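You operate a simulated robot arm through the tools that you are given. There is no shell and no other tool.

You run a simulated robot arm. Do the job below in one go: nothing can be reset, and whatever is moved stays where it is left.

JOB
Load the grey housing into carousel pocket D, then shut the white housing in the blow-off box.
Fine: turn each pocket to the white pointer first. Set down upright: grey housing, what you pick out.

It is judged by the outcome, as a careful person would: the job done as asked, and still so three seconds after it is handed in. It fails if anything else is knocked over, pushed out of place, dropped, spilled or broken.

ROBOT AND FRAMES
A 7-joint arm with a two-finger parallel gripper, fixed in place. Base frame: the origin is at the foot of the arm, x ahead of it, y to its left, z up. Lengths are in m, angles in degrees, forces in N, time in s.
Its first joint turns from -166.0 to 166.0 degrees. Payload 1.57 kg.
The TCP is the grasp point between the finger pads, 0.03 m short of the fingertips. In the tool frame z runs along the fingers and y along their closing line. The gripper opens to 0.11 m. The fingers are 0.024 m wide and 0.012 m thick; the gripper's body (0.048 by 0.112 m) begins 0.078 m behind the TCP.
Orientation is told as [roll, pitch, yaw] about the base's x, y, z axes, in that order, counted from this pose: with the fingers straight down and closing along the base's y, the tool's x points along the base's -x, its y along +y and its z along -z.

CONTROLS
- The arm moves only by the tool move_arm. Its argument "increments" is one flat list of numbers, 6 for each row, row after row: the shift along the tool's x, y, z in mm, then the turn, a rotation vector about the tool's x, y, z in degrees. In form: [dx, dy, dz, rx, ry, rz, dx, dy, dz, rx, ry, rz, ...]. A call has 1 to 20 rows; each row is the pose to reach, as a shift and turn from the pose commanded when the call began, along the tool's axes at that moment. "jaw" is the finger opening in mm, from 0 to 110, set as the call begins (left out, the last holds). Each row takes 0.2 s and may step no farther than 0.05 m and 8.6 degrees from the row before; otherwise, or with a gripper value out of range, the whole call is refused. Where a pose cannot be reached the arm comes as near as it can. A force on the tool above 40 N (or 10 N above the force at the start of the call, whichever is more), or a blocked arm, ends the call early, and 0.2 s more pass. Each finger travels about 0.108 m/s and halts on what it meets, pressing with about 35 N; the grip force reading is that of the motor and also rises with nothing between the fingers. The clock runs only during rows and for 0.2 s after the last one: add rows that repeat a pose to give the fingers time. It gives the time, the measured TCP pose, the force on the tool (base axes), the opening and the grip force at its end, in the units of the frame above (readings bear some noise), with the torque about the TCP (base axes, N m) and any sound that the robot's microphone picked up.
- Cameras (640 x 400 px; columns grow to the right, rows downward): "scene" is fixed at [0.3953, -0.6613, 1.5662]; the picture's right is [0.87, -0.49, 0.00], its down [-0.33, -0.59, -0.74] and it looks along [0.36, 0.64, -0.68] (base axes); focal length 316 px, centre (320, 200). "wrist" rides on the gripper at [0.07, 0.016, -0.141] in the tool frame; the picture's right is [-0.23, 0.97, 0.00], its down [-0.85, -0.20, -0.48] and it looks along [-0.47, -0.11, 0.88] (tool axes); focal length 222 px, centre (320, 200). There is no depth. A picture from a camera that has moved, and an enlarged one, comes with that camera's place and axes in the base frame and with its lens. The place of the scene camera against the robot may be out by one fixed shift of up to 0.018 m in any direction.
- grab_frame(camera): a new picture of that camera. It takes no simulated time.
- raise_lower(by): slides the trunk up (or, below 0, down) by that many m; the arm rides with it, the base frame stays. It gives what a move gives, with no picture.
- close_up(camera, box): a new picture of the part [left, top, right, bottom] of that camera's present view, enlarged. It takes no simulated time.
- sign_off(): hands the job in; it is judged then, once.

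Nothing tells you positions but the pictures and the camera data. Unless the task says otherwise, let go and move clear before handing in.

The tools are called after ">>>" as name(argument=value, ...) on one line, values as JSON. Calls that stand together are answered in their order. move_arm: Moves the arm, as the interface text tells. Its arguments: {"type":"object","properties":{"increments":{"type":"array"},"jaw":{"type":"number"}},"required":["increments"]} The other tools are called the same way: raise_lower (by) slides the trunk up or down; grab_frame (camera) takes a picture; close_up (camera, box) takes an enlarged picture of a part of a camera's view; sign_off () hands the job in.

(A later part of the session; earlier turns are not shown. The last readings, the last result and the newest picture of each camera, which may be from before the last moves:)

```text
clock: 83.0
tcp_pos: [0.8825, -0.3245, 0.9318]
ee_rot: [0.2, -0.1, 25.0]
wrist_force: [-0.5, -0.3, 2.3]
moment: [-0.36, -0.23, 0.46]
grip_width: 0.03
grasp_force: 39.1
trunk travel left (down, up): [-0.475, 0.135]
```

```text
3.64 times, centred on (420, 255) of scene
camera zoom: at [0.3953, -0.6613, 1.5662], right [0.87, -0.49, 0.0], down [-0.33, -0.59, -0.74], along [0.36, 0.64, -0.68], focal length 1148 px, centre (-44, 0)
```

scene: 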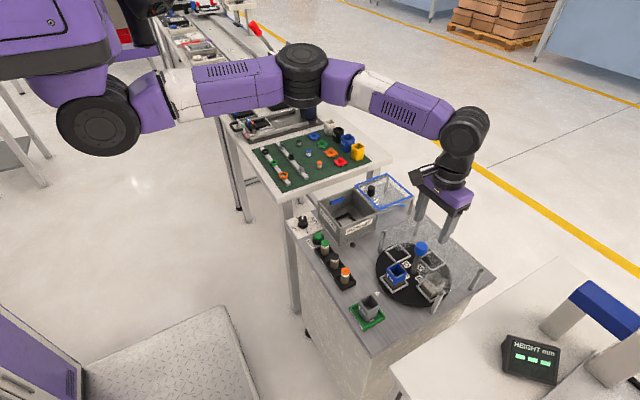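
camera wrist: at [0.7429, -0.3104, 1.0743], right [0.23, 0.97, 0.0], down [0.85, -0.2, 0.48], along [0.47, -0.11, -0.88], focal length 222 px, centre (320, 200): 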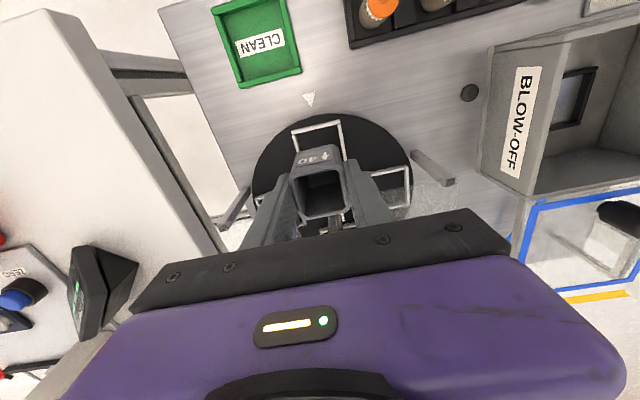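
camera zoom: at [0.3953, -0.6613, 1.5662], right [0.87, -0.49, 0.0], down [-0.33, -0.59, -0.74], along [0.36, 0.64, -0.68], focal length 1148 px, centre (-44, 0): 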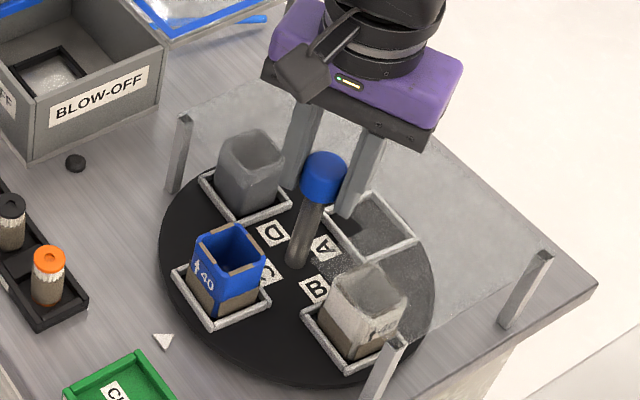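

The disc gave about 5° against the detent with 0.46 Nm, so friction is marginal. The earlier turns had some sideways preload on the pads, so I'll add a small lateral preload and keep turning.

>>> move_arm(increments=[0, 1.5, 0, 0, 0, 0, 0, 2.5, 0, 0, 0, 0, 0, 2.5, 0, 0, 0, 4, 0, 2.5, 0, 0, 0, 8, 0, 2.5, 0, 0, 0, 12])

>>> close_up(camera="scene", box=[360, 200, 480, 310])

```text
clock: 84.2
tcp_pos: [0.8795, -0.3244, 0.9305]
ee_rot: [-0.2, -0.1, 12.8]
wrist_force: [12.3, -21.2, 3.7]
moment: [0.34, 0.42, -0.02]
grip_width: 0.0288
grasp_force: 39.0
trunk travel left (down, up): [-0.475, 0.135]
```

```text
3.64 times, centred on (420, 255) of scene
camera zoom: at [0.3953, -0.6613, 1.5662], right [0.87, -0.49, 0.0], down [-0.33, -0.59, -0.74], along [0.36, 0.64, -0.68], focal length 1148 px, centre (-44, 0)
```

zoom: 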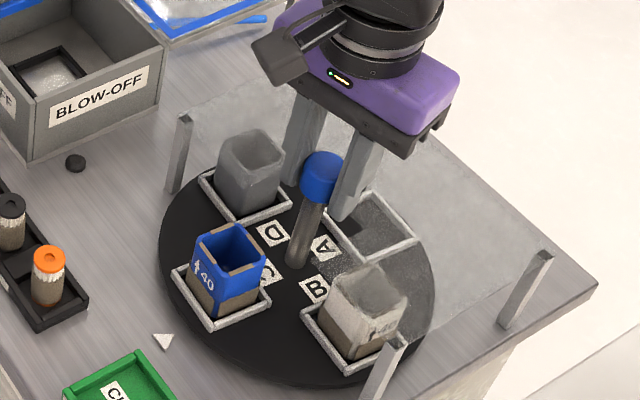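

CCW was hard-stopped at the start, and now CW is hard-stopped after exactly 360°. So the carousel probably has a one-turn travel range with end stops rather than a ratchet. I'll try counter-clockwise from here: C→D→A→B.

>>> move_arm(increments=[0, -1.5, 0, 0, 0, 0, 0, -2, 0, 0, 0, -5, 0, -2, 0, 0, 0, -11, 0, -2, 0, 0, 0, -17, 0, -2, 0, 0, 0, -23, 0, -2, 0, 0, 0, -29, 0, -2, 0, 0, 0, -35])

>>> close_up(camera="scene", box=[360, 200, 480, 310])

```text
clock: 85.8
tcp_pos: [0.8812, -0.327, 0.9305]
ee_rot: [-0.2, -0.1, 48.2]
wrist_force: [17.1, -21.5, -0.9]
moment: [0.0, 0.79, -0.08]
grip_width: 0.0289
grasp_force: 38.9
trunk travel left (down, up): [-0.475, 0.135]
```

```text
3.64 times, centred on (420, 255) of scene
camera zoom: at [0.3953, -0.6613, 1.5662], right [0.87, -0.49, 0.0], down [-0.33, -0.59, -0.74], along [0.36, 0.64, -0.68], focal length 1148 px, centre (-44, 0)
```

zoom: 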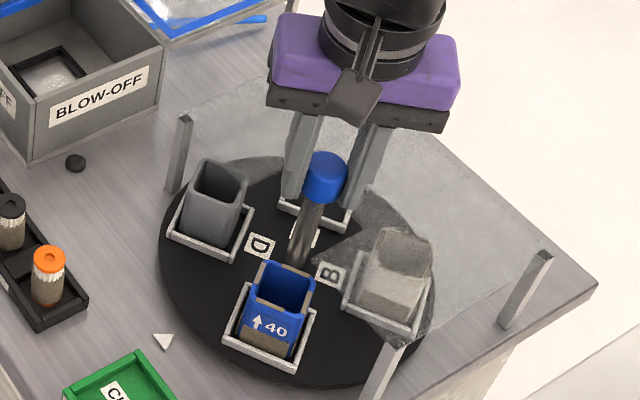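

Counter-clockwise is free, so it's a limited-travel carousel. I'll re-grip and step CCW past D and A to B, starting by releasing and swinging the tool back.

>>> move_arm(increments=[0, 0, 0, 0, 0, 0, 0, 0, 0, 0, 0, 0, 0, 0, 0, 0, 0, 0], jaw=64)

>>> close_up(camera="scene", box=[360, 200, 480, 310])

```text
clock: 86.6
tcp_pos: [0.8799, -0.3244, 0.9312]
ee_rot: [0.1, -0.2, 48.0]
wrist_force: [-0.4, 0.3, -0.5]
moment: [0.02, -0.01, -0.01]
grip_width: 0.0637
grasp_force: 0.1
trunk travel left (down, up): [-0.475, 0.135]
```

```text
3.64 times, centred on (420, 255) of scene
camera zoom: at [0.3953, -0.6613, 1.5662], right [0.87, -0.49, 0.0], down [-0.33, -0.59, -0.74], along [0.36, 0.64, -0.68], focal length 1148 px, centre (-44, 0)
```

zoom: 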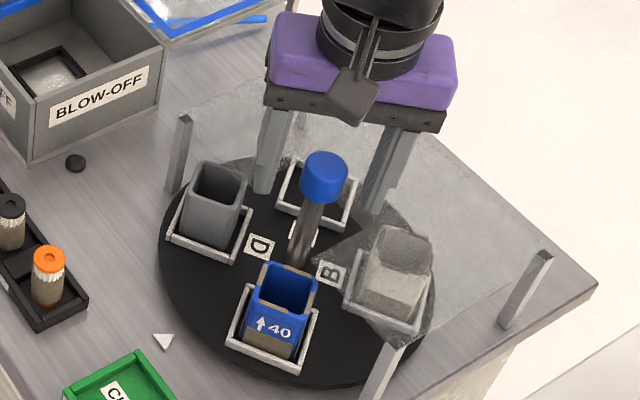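

The disc stays where it's left, so I can turn it in free increments. I'll swing the tool to about -55° and grip again.

>>> move_arm(increments=[-0.4, -0.7, 0, 0, 0, 8, -0.8, -1.4, 0, 0, 0, 16, -0.8, -1.4, 0, 0, 0, 24, -0.8, -1.4, 0, 0, 0, 32, -0.8, -1.4, 0, 0, 0, 40, -0.8, -1.4, 0, 0, 0, 48, -0.8, -1.4, 0, 0, 0, 56, -0.8, -1.4, 0, 0, 0, 64, -0.8, -1.4, 0, 0, 0, 72, -0.8, -1.4, 0, 0, 0, 80, -0.8, -1.4, 0, 0, 0, 88, -0.8, -1.4, 0, 0, 0, 96, -0.8, -1.4, 0, 0, 0, 103, -0.8, -1.4, 0, 0, 0, 103], jaw=64)

>>> move_arm(increments=[0, 0, 0, 0, 0, 0, 0, 0, 0, 0, 0, 0, 0, 0, 0, 0, 0, 0], jaw=0)

```text
clock: 89.6
tcp_pos: [0.882, -0.3246, 0.9313]
ee_rot: [0.1, 0.0, -51.4]
wrist_force: [-0.3, -0.9, 0.1]
moment: [0.03, 0.0, 0.02]
grip_width: 0.0638
grasp_force: 0.0
out of reach, approached as far as the arm can: row 13, 14
trunk travel left (down, up): [-0.475, 0.135]
```

```text
clock: 90.4
tcp_pos: [0.8825, -0.3247, 0.9312]
ee_rot: [0.1, -0.1, -51.4]
wrist_force: [-0.7, 0.5, 0.0]
moment: [-0.32, 0.5, -0.01]
grip_width: 0.03
grasp_force: 39.2
trunk travel left (down, up): [-0.475, 0.135]
```

The reach limit is near -51°, and the cap is gripped there. I'll turn 96° counter-clockwise.

>>> move_arm(increments=[0, 0, 0, 0, 0, -3, 0, 0, 0, 0, 0, -9, 0, 0, 0, 0, 0, -15, 0, 0, 0, 0, 0, -21, 0, 0, 0, 0, 0, -27, 0, 0, 0, 0, 0, -33, 0, 0, 0, 0, 0, -39, 0, 0, 0, 0, 0, -45, 0, 0, 0, 0, 0, -51, 0, 0, 0, 0, 0, -57, 0, 0, 0, 0, 0, -63, 0, 0, 0, 0, 0, -69, 0, 0, 0, 0, 0, -75, 0, 0, 0, 0, 0, -81, 0, 0, 0, 0, 0, -87, 0, 0, 0, 0, 0, -92, 0, 0, 0, 0, 0, -96, 0, 0, 0, 0, 0, -96])

>>> close_up(camera="scene", box=[360, 200, 480, 310])

```text
clock: 94.2
tcp_pos: [0.8821, -0.3258, 0.9304]
ee_rot: [0.1, 0.0, 44.6]
wrist_force: [6.0, -1.8, 0.1]
moment: [-0.51, 0.19, -0.02]
grip_width: 0.0294
grasp_force: 38.9
trunk travel left (down, up): [-0.475, 0.135]
```

```text
3.64 times, centred on (420, 255) of scene
camera zoom: at [0.3953, -0.6613, 1.5662], right [0.87, -0.49, 0.0], down [-0.33, -0.59, -0.74], along [0.36, 0.64, -0.68], focal length 1148 px, centre (-44, 0)
```

zoom: 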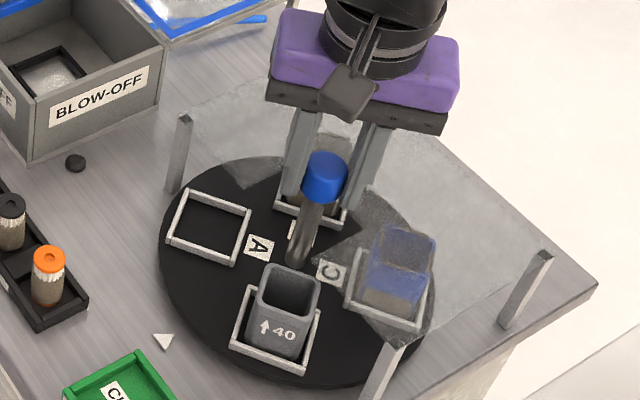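

Good: D has gone past the pointer and A is coming up. I'll repeat the release, swing back, grip and turn.

>>> move_arm(increments=[0, 0, 0, 0, 0, 0, 0, 0, 0, 0, 0, 0, 0, 0, 0, 0, 0, 0], jaw=64)

>>> move_arm(increments=[0, 0, 0, 0, 0, 8, 0, 0, 0, 0, 0, 16, 0, 0, 0, 0, 0, 24, 0, 0, 0, 0, 0, 32, 0, 0, 0, 0, 0, 40, 0, 0, 0, 0, 0, 48, 0, 0, 0, 0, 0, 56, 0, 0, 0, 0, 0, 64, 0, 0, 0, 0, 0, 72, 0, 0, 0, 0, 0, 80, 0, 0, 0, 0, 0, 88, 0, 0, 0, 0, 0, 94, 0, 0, 0, 0, 0, 94], jaw=64)

>>> move_arm(increments=[0, 0, 0, 0, 0, 0, 0, 0, 0, 0, 0, 0, 0, 0, 0, 0, 0, 0], jaw=0)

>>> move_arm(increments=[0, 0, 0, 0, 0, -3, 0, 0, 0, 0, 0, -9, 0, 0, 0, 0, 0, -15, 0, 0, 0, 0, 0, -21, 0, 0, 0, 0, 0, -27, 0, 0, 0, 0, 0, -33, 0, 0, 0, 0, 0, -39, 0, 0, 0, 0, 0, -45, 0, 0, 0, 0, 0, -51, 0, 0, 0, 0, 0, -57, 0, 0, 0, 0, 0, -63, 0, 0, 0, 0, 0, -69, 0, 0, 0, 0, 0, -75, 0, 0, 0, 0, 0, -81, 0, 0, 0, 0, 0, -87, 0, 0, 0, 0, 0, -92, 0, 0, 0, 0, 0, -95, 0, 0, 0, 0, 0, -95])

>>> close_up(camera="scene", box=[360, 200, 480, 310])

```text
clock: 95.0
tcp_pos: [0.882, -0.3254, 0.9308]
ee_rot: [0.1, 0.0, 44.4]
wrist_force: [-1.3, 0.5, 0.2]
moment: [0.0, 0.05, 0.04]
grip_width: 0.0639
grasp_force: 0.1
trunk travel left (down, up): [-0.475, 0.135]
```

```text
clock: 97.8
tcp_pos: [0.8834, -0.324, 0.9311]
ee_rot: [0.1, 0.0, -49.6]
wrist_force: [0.6, -0.2, 0.0]
moment: [-0.04, -0.01, 0.0]
grip_width: 0.0642
grasp_force: 0.1
trunk travel left (down, up): [-0.475, 0.135]
```

```text
clock: 98.6
tcp_pos: [0.881, -0.3249, 0.9301]
ee_rot: [0.1, 0.1, -49.4]
wrist_force: [0.4, 0.0, 0.0]
moment: [-0.35, 0.47, -0.02]
grip_width: 0.0298
grasp_force: 39.3
trunk travel left (down, up): [-0.475, 0.135]
```

```text
clock: 102.4
tcp_pos: [0.8813, -0.3246, 0.9323]
ee_rot: [0.0, -0.2, 45.6]
wrist_force: [-1.8, -3.8, 7.8]
moment: [0.84, -0.24, 0.03]
grip_width: 0.0299
grasp_force: 39.2
trunk travel left (down, up): [-0.475, 0.135]
```

```text
3.64 times, centred on (420, 255) of scene
camera zoom: at [0.3953, -0.6613, 1.5662], right [0.87, -0.49, 0.0], down [-0.33, -0.59, -0.74], along [0.36, 0.64, -0.68], focal length 1148 px, centre (-44, 0)
```

zoom: 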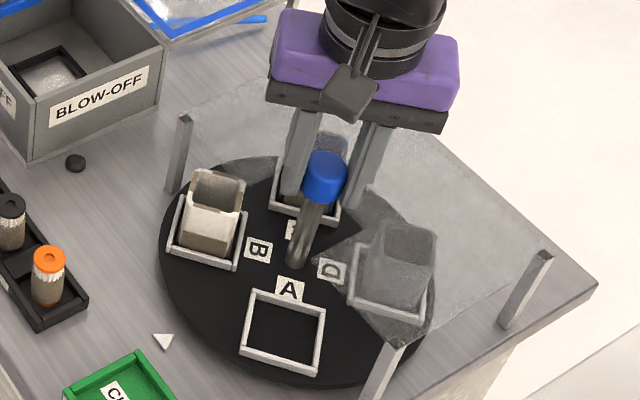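

B is next and needs about 50° more. I'll re-grip and turn 48°, then check the alignment at the pointer.

>>> move_arm(increments=[0, 0, 0, 0, 0, 0, 0, 0, 0, 0, 0, 0, 0, 0, 0, 0, 0, 0], jaw=64)

>>> move_arm(increments=[0, 0, 0, 0, 0, 8, 0, 0, 0, 0, 0, 16, 0, 0, 0, 0, 0, 24, 0, 0, 0, 0, 0, 32, 0, 0, 0, 0, 0, 40, 0, 0, 0, 0, 0, 48, 0, 0, 0, 0, 0, 56, 0, 0, 0, 0, 0, 64, 0, 0, 0, 0, 0, 64], jaw=64)

>>> move_arm(increments=[0, 0, 0, 0, 0, 0, 0, 0, 0, 0, 0, 0, 0, 0, 0, 0, 0, 0], jaw=0)

>>> move_arm(increments=[0, 0, 0, 0, 0, -3, 0, 0, 0, 0, 0, -9, 0, 0, 0, 0, 0, -15, 0, 0, 0, 0, 0, -21, 0, 0, 0, 0, 0, -27, 0, 0, 0, 0, 0, -33, 0, 0, 0, 0, 0, -39, 0, 0, 0, 0, 0, -44, 0, 0, 0, 0, 0, -48, 0, 0, 0, 0, 0, -48])

>>> close_up(camera="scene", box=[360, 200, 480, 310])

>>> close_up(camera="wrist", box=[220, 20, 500, 220])

```text
clock: 103.2
tcp_pos: [0.8827, -0.3226, 0.9305]
ee_rot: [0.0, -0.1, 45.4]
wrist_force: [-0.2, 0.3, -1.0]
moment: [0.0, 0.01, 0.01]
grip_width: 0.0639
grasp_force: 0.1
trunk travel left (down, up): [-0.475, 0.135]
```

```text
clock: 105.2
tcp_pos: [0.8816, -0.3247, 0.9295]
ee_rot: [0.2, 0.1, -18.6]
wrist_force: [0.2, -0.2, -0.5]
moment: [0.03, 0.02, 0.01]
grip_width: 0.0642
grasp_force: 0.1
trunk travel left (down, up): [-0.475, 0.135]
```

```text
clock: 106.0
tcp_pos: [0.8822, -0.3247, 0.9313]
ee_rot: [0.1, 0.0, -18.5]
wrist_force: [0.3, 0.4, -0.3]
moment: [-0.44, 0.14, -0.04]
grip_width: 0.0299
grasp_force: 39.6
trunk travel left (down, up): [-0.475, 0.135]
```

```text
clock: 108.2
tcp_pos: [0.8817, -0.3244, 0.9296]
ee_rot: [0.1, -0.1, 29.5]
wrist_force: [6.7, 1.5, -16.5]
moment: [-0.38, -0.12, 0.04]
grip_width: 0.0299
grasp_force: 39.2
trunk travel left (down, up): [-0.475, 0.135]
```

```text
3.64 times, centred on (420, 255) of scene
camera zoom: at [0.3953, -0.6613, 1.5662], right [0.87, -0.49, 0.0], down [-0.33, -0.59, -0.74], along [0.36, 0.64, -0.68], focal length 1148 px, centre (-44, 0)
```

zoom: 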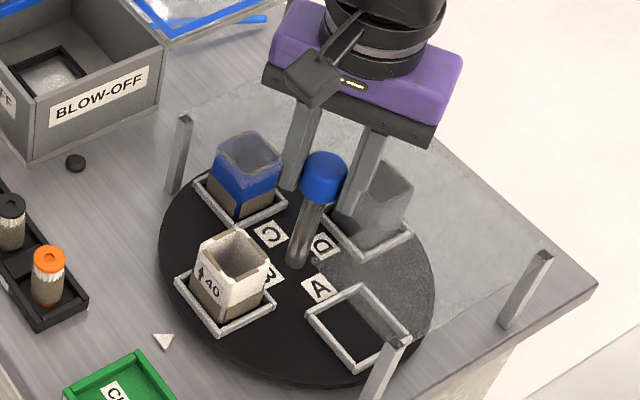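

```text
2.00 times, centred on (360, 120) of wrist
camera zoom: at [0.8126, -0.346, 1.0711], right [-0.28, 0.96, 0.0], down [0.84, 0.25, 0.48], along [0.46, 0.14, -0.88], focal length 444 px, centre (240, 360)
```

zoom: 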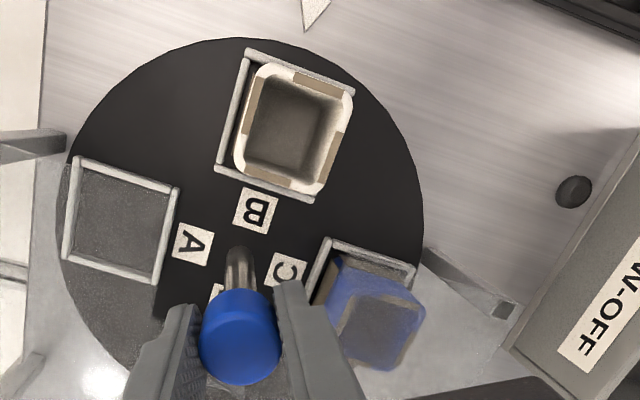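

B with the white housing is within about 1.5° of the pointer. I'll nudge the last bit, then release and rise.

>>> move_arm(increments=[0, 0, 0, 0, 0, -1.5, 0, 0, 0, 0, 0, -1.5])

>>> move_arm(increments=[0, 0, 0, 0, 0, 0, 0, 0, 0, 0, 0, 0, 0, 0, 0, 0, 0, 0], jaw=64)

>>> move_arm(increments=[0, 0, -40, 0, 0, 0, 0, 0, -80, 0, 0, 0, 0, 0, -120, 0, 0, 0, 0, 0, -150, 0, 0, 0], jaw=64)

>>> close_up(camera="wrist", box=[220, 20, 500, 220])

>>> close_up(camera="scene", box=[360, 200, 480, 310])

```text
clock: 108.8
tcp_pos: [0.8827, -0.3246, 0.9293]
ee_rot: [0.1, -0.1, 31.0]
wrist_force: [4.0, -0.1, -18.3]
moment: [-0.3, -0.71, 0.02]
grip_width: 0.0298
grasp_force: 39.7
trunk travel left (down, up): [-0.475, 0.135]
```

```text
clock: 109.6
tcp_pos: [0.8816, -0.3244, 0.931]
ee_rot: [0.0, -0.1, 31.0]
wrist_force: [-0.5, -0.3, 0.7]
moment: [0.02, 0.01, -0.02]
grip_width: 0.0639
grasp_force: 0.0
trunk travel left (down, up): [-0.475, 0.135]
```

```text
clock: 110.6
tcp_pos: [0.8818, -0.3226, 1.0817]
ee_rot: [-0.1, -0.1, 31.0]
wrist_force: [-0.3, -0.5, -0.2]
moment: [0.0, 0.04, 0.01]
grip_width: 0.0641
grasp_force: 0.0
trunk travel left (down, up): [-0.475, 0.135]
```

```text
2.00 times, centred on (360, 120) of wrist
camera zoom: at [0.8127, -0.3458, 1.2234], right [-0.31, 0.95, 0.0], down [0.83, 0.27, 0.48], along [0.46, 0.15, -0.88], focal length 444 px, centre (240, 360)
```

zoom: 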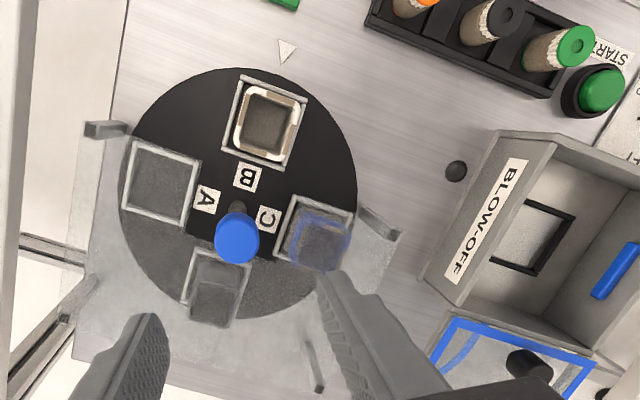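

```text
3.64 times, centred on (420, 255) of scene
camera zoom: at [0.3953, -0.6613, 1.5662], right [0.87, -0.49, 0.0], down [-0.33, -0.59, -0.74], along [0.36, 0.64, -0.68], focal length 1148 px, centre (-44, 0)
```

zoom: 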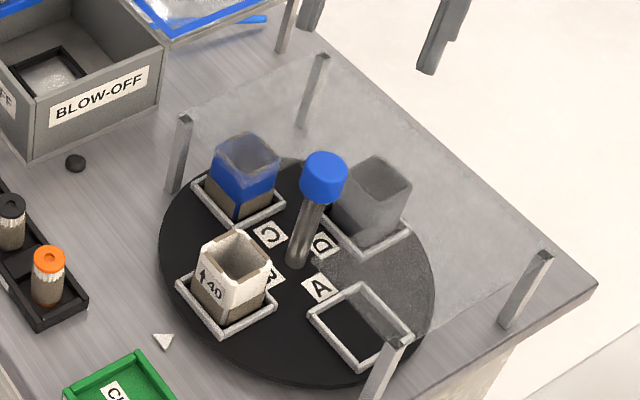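

White is at the pointer in B. Before picking it, I'll look closely at the blow-off box and lid from above.

>>> move_arm(increments=[-7, 43, -4, 0, 0, 6.2, -15, 87, -8, 0, 0, 12.4, -22, 130, -12, 0, 0, 18.6, -30, 173, -16, 0, 0, 24.8, -37, 216.9, -20, 0, 0, 31, -37, 216.9, -20, 0, 0, 31], jaw=110)

>>> grab_frame(camera="wrist")

>>> close_up(camera="wrist", box=[220, 40, 420, 210])

>>> close_up(camera="scene", box=[310, 165, 420, 255])

```text
clock: 112.0
tcp_pos: [0.8002, -0.1197, 1.0987]
ee_rot: [0.0, -0.1, -0.2]
wrist_force: [-0.3, 0.0, 0.0]
moment: [0.01, 0.03, -0.01]
grip_width: 0.1099
grasp_force: 0.1
trunk travel left (down, up): [-0.475, 0.135]
```

```text
taken
camera wrist: at [0.7296, -0.1044, 1.2398], right [0.23, 0.97, 0.0], down [0.85, -0.2, 0.48], along [0.47, -0.11, -0.88], focal length 222 px, centre (320, 200)
```

wrist: 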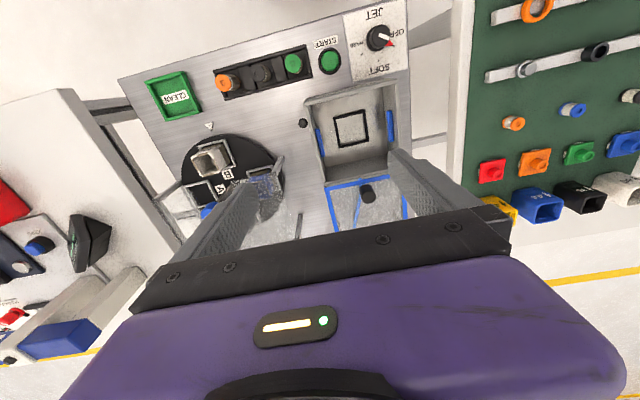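

```text
2.35 times, centred on (320, 125) of wrist
camera zoom: at [0.7296, -0.1044, 1.2398], right [0.23, 0.97, 0.0], down [0.85, -0.2, 0.48], along [0.47, -0.11, -0.88], focal length 523 px, centre (320, 376)
```

zoom: 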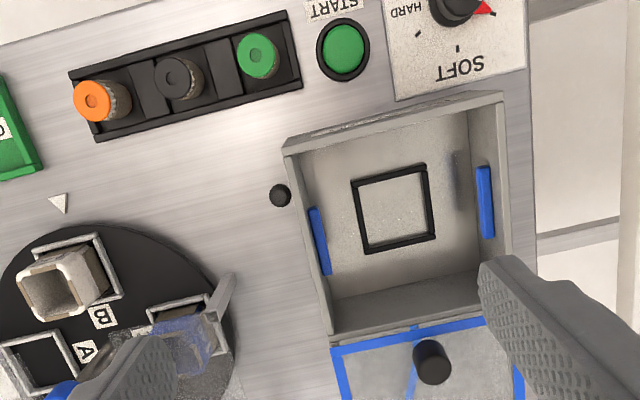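

```text
4.44 times, centred on (365, 210) of scene
camera zoom: at [0.3953, -0.6613, 1.5662], right [0.87, -0.49, 0.0], down [-0.33, -0.59, -0.74], along [0.36, 0.64, -0.68], focal length 1404 px, centre (120, 156)
```

zoom: 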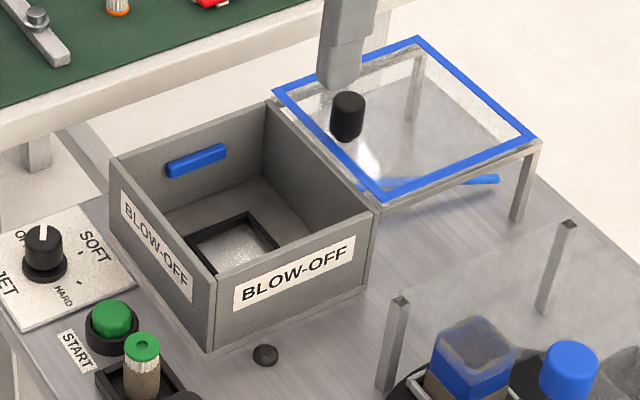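

The box top is at z ≈ 0.882 and its nest is centred at about (0.8245, -0.067). The lid slides on rails, with a knob at about (0.913, -0.067). I'll go back above pocket B to pick the white housing.

>>> move_arm(increments=[-2, -41, 10, 0, 0, 0, -4, -82, 20, 0, 0, 0, -7, -123, 30, 0, 0, 0, -9, -164, 40, 0, 0, 0, -11.5, -205, 50, 0, 0, 0, -11.5, -205, 50, 0, 0, 0], jaw=80)

>>> close_up(camera="wrist", box=[240, 60, 400, 200])

```text
clock: 113.4
tcp_pos: [0.8133, -0.327, 1.0497]
ee_rot: [0.1, -0.1, 0.1]
wrist_force: [0.2, -0.4, -0.6]
moment: [-0.04, 0.03, -0.03]
grip_width: 0.0798
grasp_force: 0.0
trunk travel left (down, up): [-0.475, 0.135]
```

```text
2.86 times, centred on (320, 130) of wrist
camera zoom: at [0.7432, -0.3116, 1.1914], right [0.23, 0.97, 0.0], down [0.85, -0.2, 0.48], along [0.47, -0.11, -0.88], focal length 635 px, centre (320, 400)
```

zoom: 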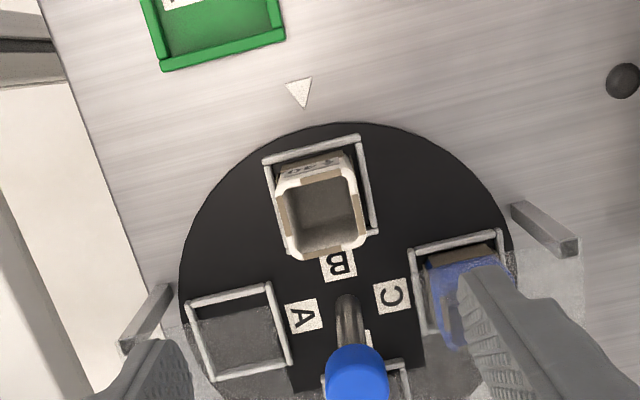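

The white housing is centred at (0.8115, -0.327). I'll descend around it and check before closing.

>>> move_arm(increments=[1.5, 0, 40, 0, 0, 0, 1.5, 0, 80, 0, 0, 0, 1.5, 0, 120, 0, 0, 0, 1.5, 0, 155, 0, 0, 0, 1.5, 0, 172, 0, 0, 0, 1.5, 0, 179, 0, 0, 0, 1.5, 0, 179, 0, 0, 0], jaw=80)

>>> close_up(camera="wrist", box=[240, 100, 400, 220])

>>> close_up(camera="scene", box=[370, 225, 440, 300])

```text
clock: 115.0
tcp_pos: [0.813, -0.3238, 0.8698]
ee_rot: [0.1, -0.1, -0.1]
wrist_force: [-0.1, 0.2, 0.2]
moment: [-0.01, 0.01, 0.0]
grip_width: 0.0801
grasp_force: 0.1
trunk travel left (down, up): [-0.475, 0.135]
```

```text
3.33 times, centred on (320, 160) of wrist
camera zoom: at [0.7423, -0.3098, 1.0116], right [0.23, 0.97, 0.0], down [0.85, -0.2, 0.48], along [0.47, -0.11, -0.88], focal length 740 px, centre (320, 333)
```

zoom: 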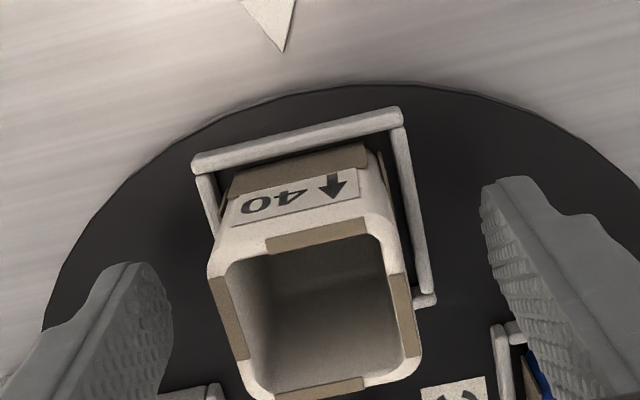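

```text
5.33 times, centred on (405, 262) of scene
camera zoom: at [0.3953, -0.6613, 1.5662], right [0.87, -0.49, 0.0], down [-0.33, -0.59, -0.74], along [0.36, 0.64, -0.68], focal length 1684 px, centre (-133, -133)
```

zoom: 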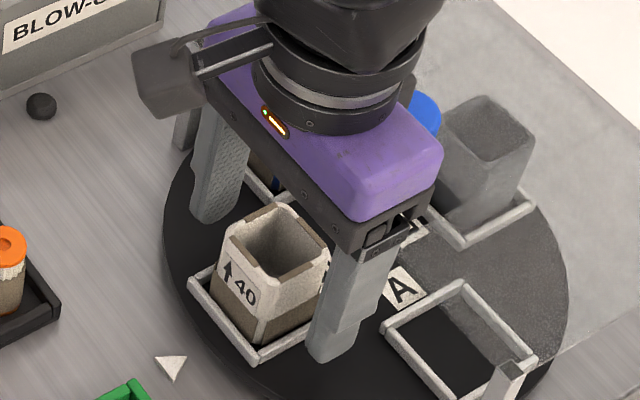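

The fingers straddle the housing cleanly, above the frame. I'll close on it and lift.

>>> move_arm(increments=[0, 0, 0, 0, 0, 0, 0, 0, 0, 0, 0, 0, 0, 0, 0, 0, 0, 0], jaw=30)

>>> move_arm(increments=[0, 0, -10, 0, 0, 0, 0, 0, -25, 0, 0, 0, 0, 0, -50, 0, 0, 0, 0, 0, -90, 0, 0, 0, 0, 0, -130, 0, 0, 0, 0, 0, -130, 0, 0, 0])

>>> close_up(camera="scene", box=[340, 190, 460, 300])

>>> close_up(camera="wrist", box=[240, 100, 400, 220])

```text
clock: 115.8
tcp_pos: [0.8128, -0.3257, 0.8713]
ee_rot: [0.2, -0.1, 0.1]
wrist_force: [0.0, 1.1, -0.7]
moment: [-0.04, -0.01, -0.01]
grip_width: 0.0391
grasp_force: 35.7
trunk travel left (down, up): [-0.475, 0.135]
```

```text
clock: 117.2
tcp_pos: [0.8152, -0.325, 1.0024]
ee_rot: [0.1, -0.1, 0.0]
wrist_force: [-1.0, -0.3, -0.4]
moment: [-0.01, -0.02, -0.01]
grip_width: 0.0394
grasp_force: 34.4
trunk travel left (down, up): [-0.475, 0.135]
```

```text
3.64 times, centred on (400, 245) of scene
camera zoom: at [0.3953, -0.6613, 1.5662], right [0.87, -0.49, 0.0], down [-0.33, -0.59, -0.74], along [0.36, 0.64, -0.68], focal length 1148 px, centre (29, 36)
```

zoom: 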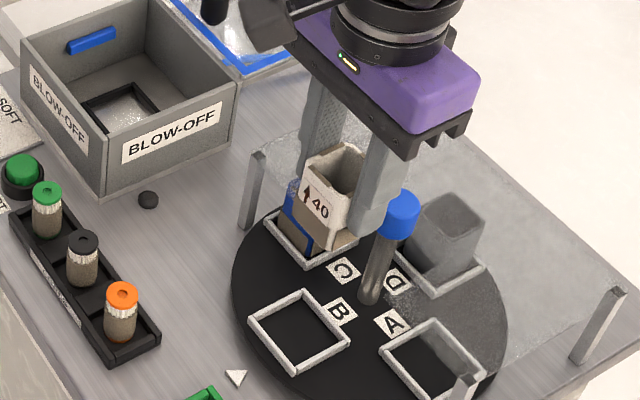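

```text
3.33 times, centred on (320, 160) of wrist
camera zoom: at [0.7447, -0.3093, 1.1442], right [0.23, 0.97, 0.0], down [0.85, -0.2, 0.48], along [0.47, -0.11, -0.88], focal length 740 px, centre (320, 333)
```

zoom: 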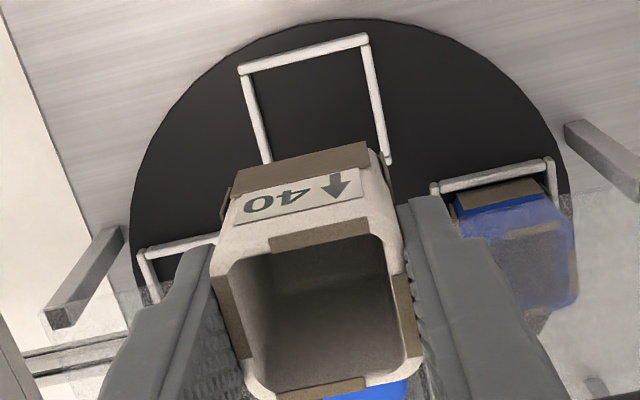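

The white housing is held upright. I'll carry it high over to the blow-off box nest.

>>> move_arm(increments=[-1.6, 43, 0, 0, 0, 0, -3.2, 86, 0, 0, 0, 0, -4.8, 129, 0, 0, 0, 0, -6.4, 172, 0, 0, 0, 0, -8, 215, 0, 0, 0, 0, -9.7, 257.5, 0, 0, 0, 0, -9.7, 257.5, 0, 0, 0, 0, -9.7, 257.5, 0, 0, 0, 0])

>>> grab_frame(camera="wrist")

>>> close_up(camera="wrist", box=[230, 60, 410, 220])

>>> close_up(camera="scene", box=[310, 150, 420, 255])

```text
clock: 119.0
tcp_pos: [0.8223, -0.0641, 1.0002]
ee_rot: [0.1, 0.0, 0.1]
wrist_force: [-0.2, -0.5, -0.1]
moment: [0.03, -0.01, 0.0]
grip_width: 0.0389
grasp_force: 34.8
trunk travel left (down, up): [-0.475, 0.135]
```

```text
taken
camera wrist: at [0.7512, -0.0498, 1.1421], right [0.23, 0.97, 0.0], down [0.85, -0.2, 0.48], along [0.47, -0.11, -0.88], focal length 222 px, centre (320, 200)
```

wrist: 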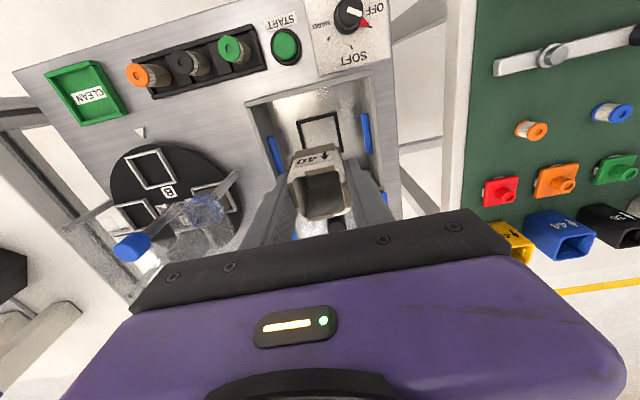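

```text
2.50 times, centred on (320, 140) of wrist
camera zoom: at [0.7512, -0.0498, 1.1421], right [0.23, 0.97, 0.0], down [0.85, -0.2, 0.48], along [0.47, -0.11, -0.88], focal length 555 px, centre (320, 350)
```

zoom: 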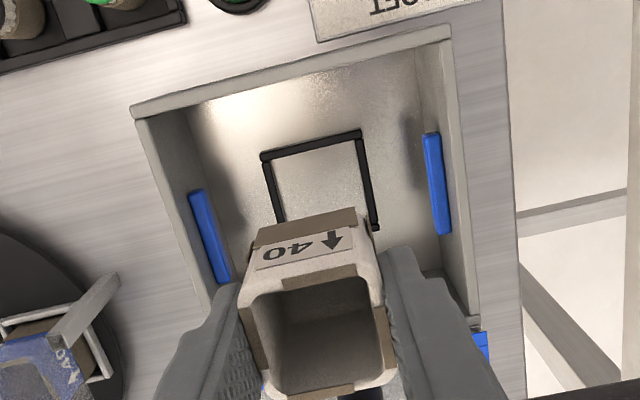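

```text
3.81 times, centred on (365, 202) of scene
camera zoom: at [0.3953, -0.6613, 1.5662], right [0.87, -0.49, 0.0], down [-0.33, -0.59, -0.74], along [0.36, 0.64, -0.68], focal length 1203 px, centre (149, 190)
```

zoom: 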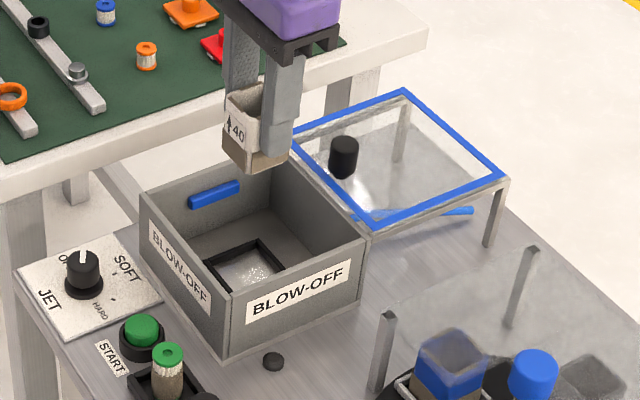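

>>> move_arm(increments=[-2, 0, 0, 0, 0, 0, -2, 0, 0, 0, 0, 0])

>>> move_arm(increments=[0, 0, 0, 0, 0, 0])

```text
clock: 119.6
tcp_pos: [0.8239, -0.0667, 1.0012]
ee_rot: [0.2, -0.1, 0.0]
wrist_force: [0.6, -0.1, -1.4]
moment: [0.04, 0.0, 0.03]
grip_width: 0.0391
grasp_force: 34.8
trunk travel left (down, up): [-0.475, 0.135]
```

```text
clock: 120.0
tcp_pos: [0.823, -0.0649, 1.0003]
ee_rot: [0.1, -0.1, 0.1]
wrist_force: [-0.3, 0.1, -0.7]
moment: [0.08, -0.03, -0.03]
grip_width: 0.039
grasp_force: 35.1
trunk travel left (down, up): [-0.475, 0.135]
```

I'll descend into the box to just above the nest.

>>> move_arm(increments=[-2.5, 0, 30, 0, 0, 0, -2.5, 0, 60, 0, 0, 0, -2.5, 0, 85, 0, 0, 0, -2.5, 0, 105, 0, 0, 0, -2.5, 0, 115, 0, 0, 0, -2.5, 0, 115, 0, 0, 0])

>>> close_up(camera="wrist", box=[230, 60, 410, 220])

>>> close_up(camera="scene", box=[320, 170, 400, 250])

```text
clock: 121.4
tcp_pos: [0.8255, -0.0672, 0.8861]
ee_rot: [0.1, -0.1, 0.0]
wrist_force: [0.1, -0.9, -1.0]
moment: [0.0, -0.01, -0.01]
grip_width: 0.0391
grasp_force: 34.8
trunk travel left (down, up): [-0.475, 0.135]
```

```text
2.50 times, centred on (320, 140) of wrist
camera zoom: at [0.7543, -0.0523, 1.0272], right [0.23, 0.97, 0.0], down [0.85, -0.2, 0.48], along [0.47, -0.11, -0.88], focal length 555 px, centre (320, 350)
```

zoom: 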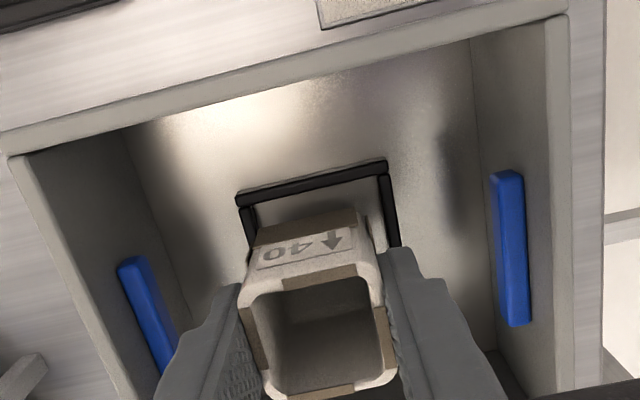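

```text
5.00 times, centred on (360, 210) of scene
camera zoom: at [0.3953, -0.6613, 1.5662], right [0.87, -0.49, 0.0], down [-0.33, -0.59, -0.74], along [0.36, 0.64, -0.68], focal length 1579 px, centre (120, 150)
```

zoom: 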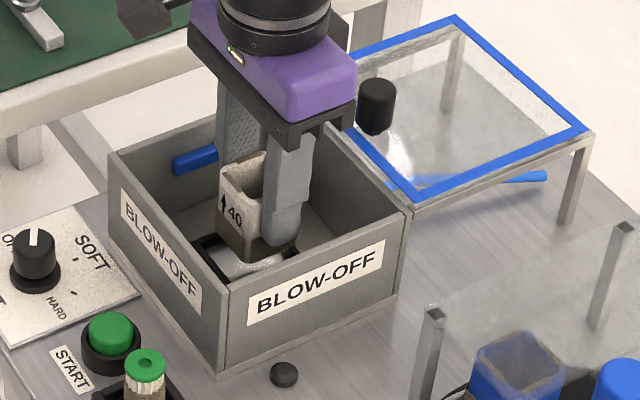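

The nest is about 1.5 mm to +y of the housing. I'll correct that and lower gently to touchdown.

>>> move_arm(increments=[0.7, 1.6, 5, 0, 0, 0, 0.7, 1.6, 10, 0, 0, 0, 0.7, 1.6, 14, 0, 0, 0, 0.7, 1.6, 14, 0, 0, 0])

>>> close_up(camera="wrist", box=[260, 100, 380, 200])

```text
clock: 122.4
tcp_pos: [0.8245, -0.0656, 0.8739]
ee_rot: [0.1, -0.1, 0.0]
wrist_force: [-1.3, 0.0, -0.3]
moment: [0.0, 0.03, 0.0]
grip_width: 0.0388
grasp_force: 34.9
trunk travel left (down, up): [-0.475, 0.135]
```

```text
4.00 times, centred on (320, 150) of wrist
camera zoom: at [0.7538, -0.0508, 1.0139], right [0.23, 0.97, 0.0], down [0.85, -0.2, 0.48], along [0.47, -0.11, -0.88], focal length 888 px, centre (320, 400)
```

zoom: 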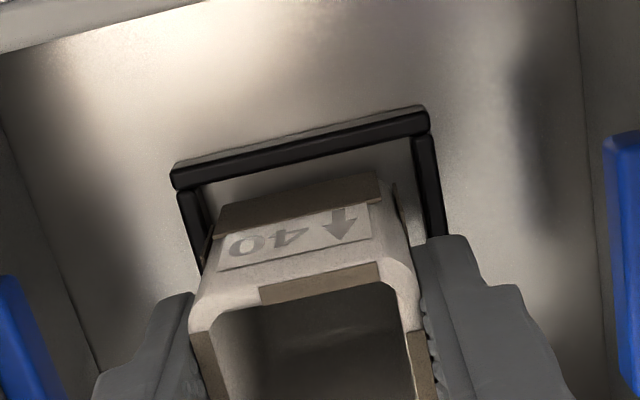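

>>> move_arm(increments=[0, 1.5, 2, 0, 0, 0, 0, 1.5, 4, 0, 0, 0, 0, 1.5, 4, 0, 0, 0])

>>> move_arm(increments=[0, 0, 2, 0, 0, 0, 0, 0, 2, 0, 0, 0])

>>> move_arm(increments=[0, 0, 2, 0, 0, 0, 0, 0, 2, 0, 0, 0])

```text
clock: 123.2
tcp_pos: [0.8253, -0.0645, 0.8695]
ee_rot: [0.1, -0.1, 0.0]
wrist_force: [-0.6, -1.0, 0.3]
moment: [0.0, 0.0, -0.01]
grip_width: 0.0391
grasp_force: 35.1
trunk travel left (down, up): [-0.475, 0.135]
```

```text
clock: 123.8
tcp_pos: [0.8247, -0.0641, 0.8668]
ee_rot: [0.1, -0.2, -0.1]
wrist_force: [-0.3, 0.0, -0.5]
moment: [0.01, 0.0, -0.02]
grip_width: 0.0389
grasp_force: 35.1
trunk travel left (down, up): [-0.475, 0.135]
```

```text
clock: 124.4
tcp_pos: [0.824, -0.0643, 0.8658]
ee_rot: [0.1, -0.1, -0.1]
wrist_force: [0.1, 1.4, -1.0]
moment: [0.0, 0.0, 0.0]
grip_width: 0.0392
grasp_force: 35.2
trunk travel left (down, up): [-0.475, 0.135]
```

>>> move_arm(increments=[0, 0, 1.5, 0, 0, 0, 0, 0, 1.5, 0, 0, 0])

>>> move_arm(increments=[0, 0, 1.5, 0, 0, 0, 0, 0, 1.5, 0, 0, 0])

>>> close_up(camera="wrist", box=[260, 100, 380, 200])

```text
clock: 125.0
tcp_pos: [0.8251, -0.064, 0.8639]
ee_rot: [0.1, -0.2, 0.0]
wrist_force: [-0.4, -0.2, -1.4]
moment: [0.02, -0.05, 0.0]
grip_width: 0.039
grasp_force: 35.1
trunk travel left (down, up): [-0.475, 0.135]
```

```text
clock: 125.6
tcp_pos: [0.8256, -0.0635, 0.863]
ee_rot: [0.0, -0.1, 0.0]
wrist_force: [0.3, 1.0, -0.8]
moment: [0.02, -0.01, 0.02]
grip_width: 0.0392
grasp_force: 35.5
trunk travel left (down, up): [-0.475, 0.135]
```

```text
4.00 times, centred on (320, 150) of wrist
camera zoom: at [0.7548, -0.0486, 1.0039], right [0.23, 0.97, 0.0], down [0.85, -0.2, 0.48], along [0.47, -0.11, -0.88], focal length 888 px, centre (320, 400)
```

zoom: 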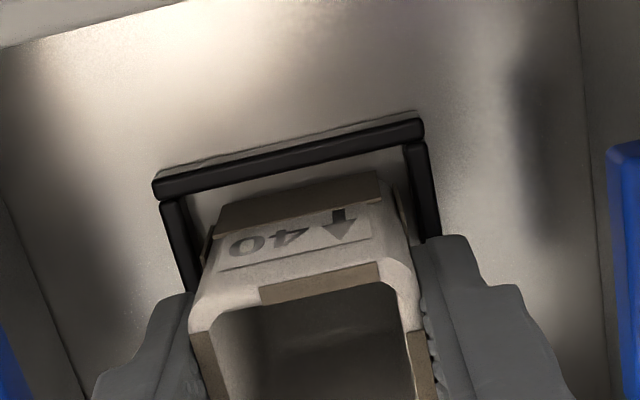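

>>> move_arm(increments=[0, 0, 1.5, 0, 0, 0, 0, 0, 1.5, 0, 0, 0])

>>> move_arm(increments=[0, 0, 1.5, 0, 0, 0, 0, 0, 1.5, 0, 0, 0])

```text
clock: 126.2
tcp_pos: [0.8251, -0.0643, 0.8614]
ee_rot: [0.1, -0.1, 0.0]
wrist_force: [0.5, 0.2, -0.4]
moment: [-0.03, 0.04, -0.01]
grip_width: 0.0391
grasp_force: 35.8
trunk travel left (down, up): [-0.475, 0.135]
```

```text
clock: 126.8
tcp_pos: [0.8256, -0.0644, 0.8601]
ee_rot: [0.1, -0.2, 0.0]
wrist_force: [-2.9, 2.3, 15.6]
moment: [-0.01, 0.19, -0.04]
grip_width: 0.0387
grasp_force: 35.0
trunk travel left (down, up): [-0.475, 0.135]
```

It has touched down on the box floor, inside the nest. I'll relax 1 mm, open, and rise straight up.

>>> move_arm(increments=[0, 0, -1, 0, 0, 0, 0, 0, -1, 0, 0, 0])

>>> move_arm(increments=[0, 0, 0, 0, 0, 0, 0, 0, 0, 0, 0, 0, 0, 0, 0, 0, 0, 0], jaw=62)

>>> move_arm(increments=[0, 0, -15, 0, 0, 0, 0, 0, -40, 0, 0, 0, 0, 0, -80, 0, 0, 0, 0, 0, -120, 0, 0, 0, 0, 0, -160, 0, 0, 0], jaw=62)

>>> grab_frame(camera="wrist")

>>> close_up(camera="wrist", box=[230, 60, 410, 220])

>>> close_up(camera="scene", box=[310, 160, 420, 255])

```text
clock: 127.4
tcp_pos: [0.8256, -0.0645, 0.8607]
ee_rot: [0.1, -0.1, -0.1]
wrist_force: [3.7, -0.4, 11.0]
moment: [-0.1, -0.08, 0.0]
grip_width: 0.039
grasp_force: 34.8
trunk travel left (down, up): [-0.475, 0.135]
```

```text
clock: 128.2
tcp_pos: [0.8254, -0.0644, 0.8598]
ee_rot: [0.2, -0.2, 0.0]
wrist_force: [0.4, 0.6, -0.4]
moment: [-0.01, 0.03, 0.0]
grip_width: 0.062
grasp_force: 0.1
trunk travel left (down, up): [-0.475, 0.135]
```

```text
clock: 129.4
tcp_pos: [0.8264, -0.0629, 1.0213]
ee_rot: [0.1, 0.1, 0.0]
wrist_force: [0.1, -0.5, -0.5]
moment: [0.02, 0.04, 0.02]
grip_width: 0.0621
grasp_force: 0.0
trunk travel left (down, up): [-0.475, 0.135]
```

```text
taken
camera wrist: at [0.7555, -0.0473, 1.1626], right [0.23, 0.97, 0.0], down [0.86, -0.2, 0.48], along [0.47, -0.11, -0.88], focal length 222 px, centre (320, 200)
```

wrist: 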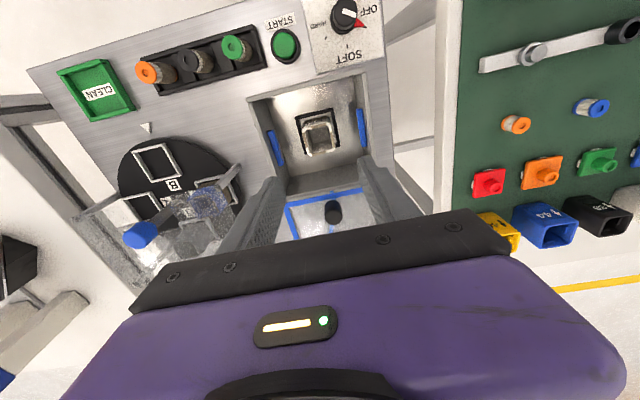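

```text
2.50 times, centred on (320, 140) of wrist
camera zoom: at [0.7555, -0.0473, 1.1626], right [0.23, 0.97, 0.0], down [0.86, -0.2, 0.48], along [0.47, -0.11, -0.88], focal length 555 px, centre (320, 350)
```

zoom: 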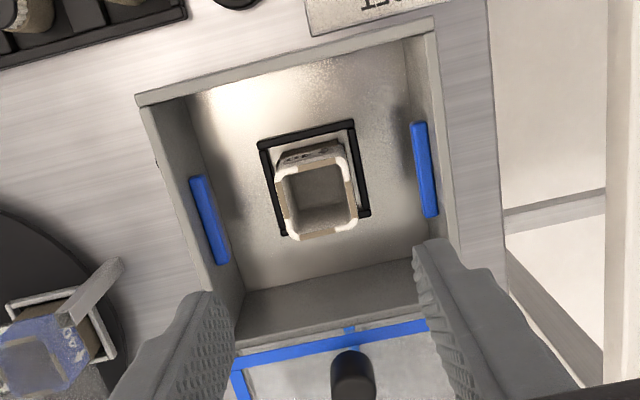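

```text
4.21 times, centred on (365, 208) of scene
camera zoom: at [0.3953, -0.6613, 1.5662], right [0.87, -0.49, 0.0], down [-0.33, -0.59, -0.74], along [0.36, 0.64, -0.68], focal length 1330 px, centre (130, 168)
```

zoom: 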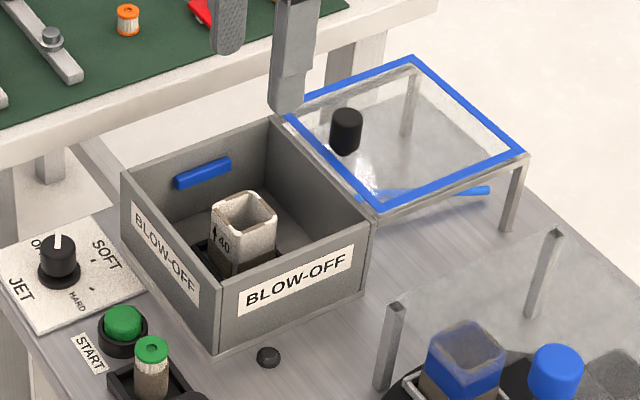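

The white housing is upright in the nest, below the box rim. Next I'll inspect the lid and its knob from above.

>>> move_arm(increments=[-31, -1, -13, 0, 0, 0, -62, -3, -26, 0, 0, 0, -94, -4, -40, 0, 0, 0, -94, -4, -40, 0, 0, 0], jaw=110)

>>> grab_frame(camera="wrist")

>>> close_up(camera="wrist", box=[230, 60, 410, 220])

```text
clock: 130.4
tcp_pos: [0.9206, -0.0666, 1.0605]
ee_rot: [0.1, -0.1, 0.0]
wrist_force: [-0.3, 0.5, 0.7]
moment: [0.03, 0.02, 0.02]
grip_width: 0.1102
grasp_force: 0.0
trunk travel left (down, up): [-0.475, 0.135]
```

```text
taken
camera wrist: at [0.8507, -0.0515, 1.2016], right [0.23, 0.97, 0.0], down [0.85, -0.2, 0.48], along [0.47, -0.11, -0.88], focal length 222 px, centre (320, 200)
```

wrist: 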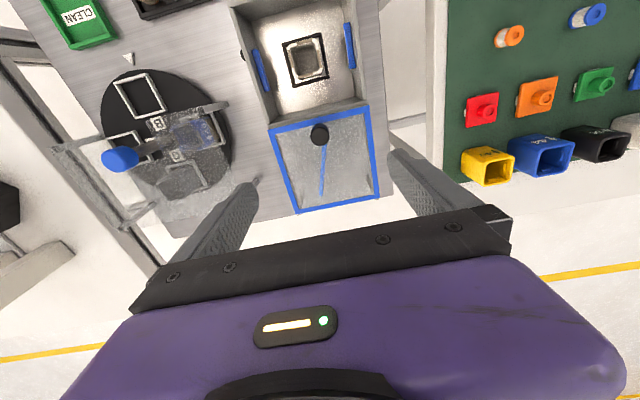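

```text
2.50 times, centred on (320, 140) of wrist
camera zoom: at [0.8507, -0.0515, 1.2016], right [0.23, 0.97, 0.0], down [0.85, -0.2, 0.48], along [0.47, -0.11, -0.88], focal length 555 px, centre (320, 350)
```

zoom: 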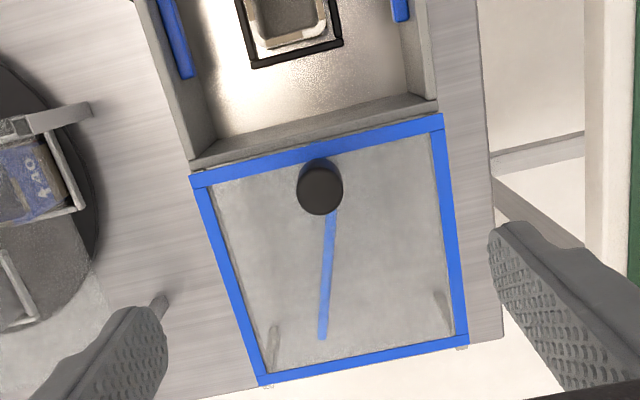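

The lid spans x 0.895-1.037, with its knob at (0.913, -0.066) and knob top at z 0.92. I'll lower around the knob, grip it and slide the lid toward -x over the box.

>>> move_arm(increments=[7.5, 0.5, 30, 0, 0, 0, 7.5, 0.5, 65, 0, 0, 0, 7.5, 0.5, 100, 0, 0, 0, 7.5, 0.5, 125, 0, 0, 0, 7.5, 0.5, 135, 0, 0, 0, 7.5, 0.5, 135, 0, 0, 0], jaw=60)

>>> close_up(camera="wrist", box=[230, 80, 410, 220])

>>> close_up(camera="scene", box=[320, 150, 420, 240])

```text
clock: 131.8
tcp_pos: [0.9114, -0.0695, 0.926]
ee_rot: [0.1, -0.2, 0.0]
wrist_force: [-0.4, 0.2, 0.4]
moment: [0.01, 0.01, 0.0]
grip_width: 0.0598
grasp_force: 0.1
trunk travel left (down, up): [-0.475, 0.135]
```

```text
2.86 times, centred on (320, 150) of wrist
camera zoom: at [0.8408, -0.0538, 1.0669], right [0.23, 0.97, 0.0], down [0.85, -0.2, 0.48], along [0.47, -0.11, -0.88], focal length 635 px, centre (320, 343)
```

zoom: 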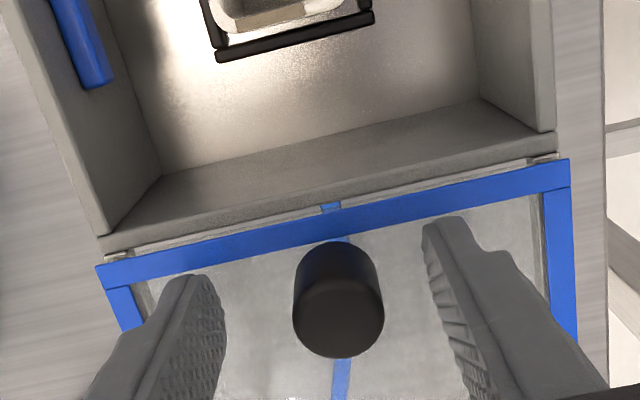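

```text
4.44 times, centred on (370, 195) of scene
camera zoom: at [0.3953, -0.6613, 1.5662], right [0.87, -0.49, 0.0], down [-0.33, -0.59, -0.74], along [0.36, 0.64, -0.68], focal length 1404 px, centre (98, 222)
```

zoom: 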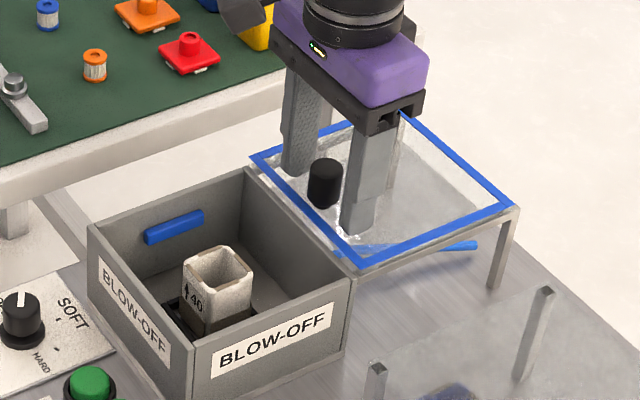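

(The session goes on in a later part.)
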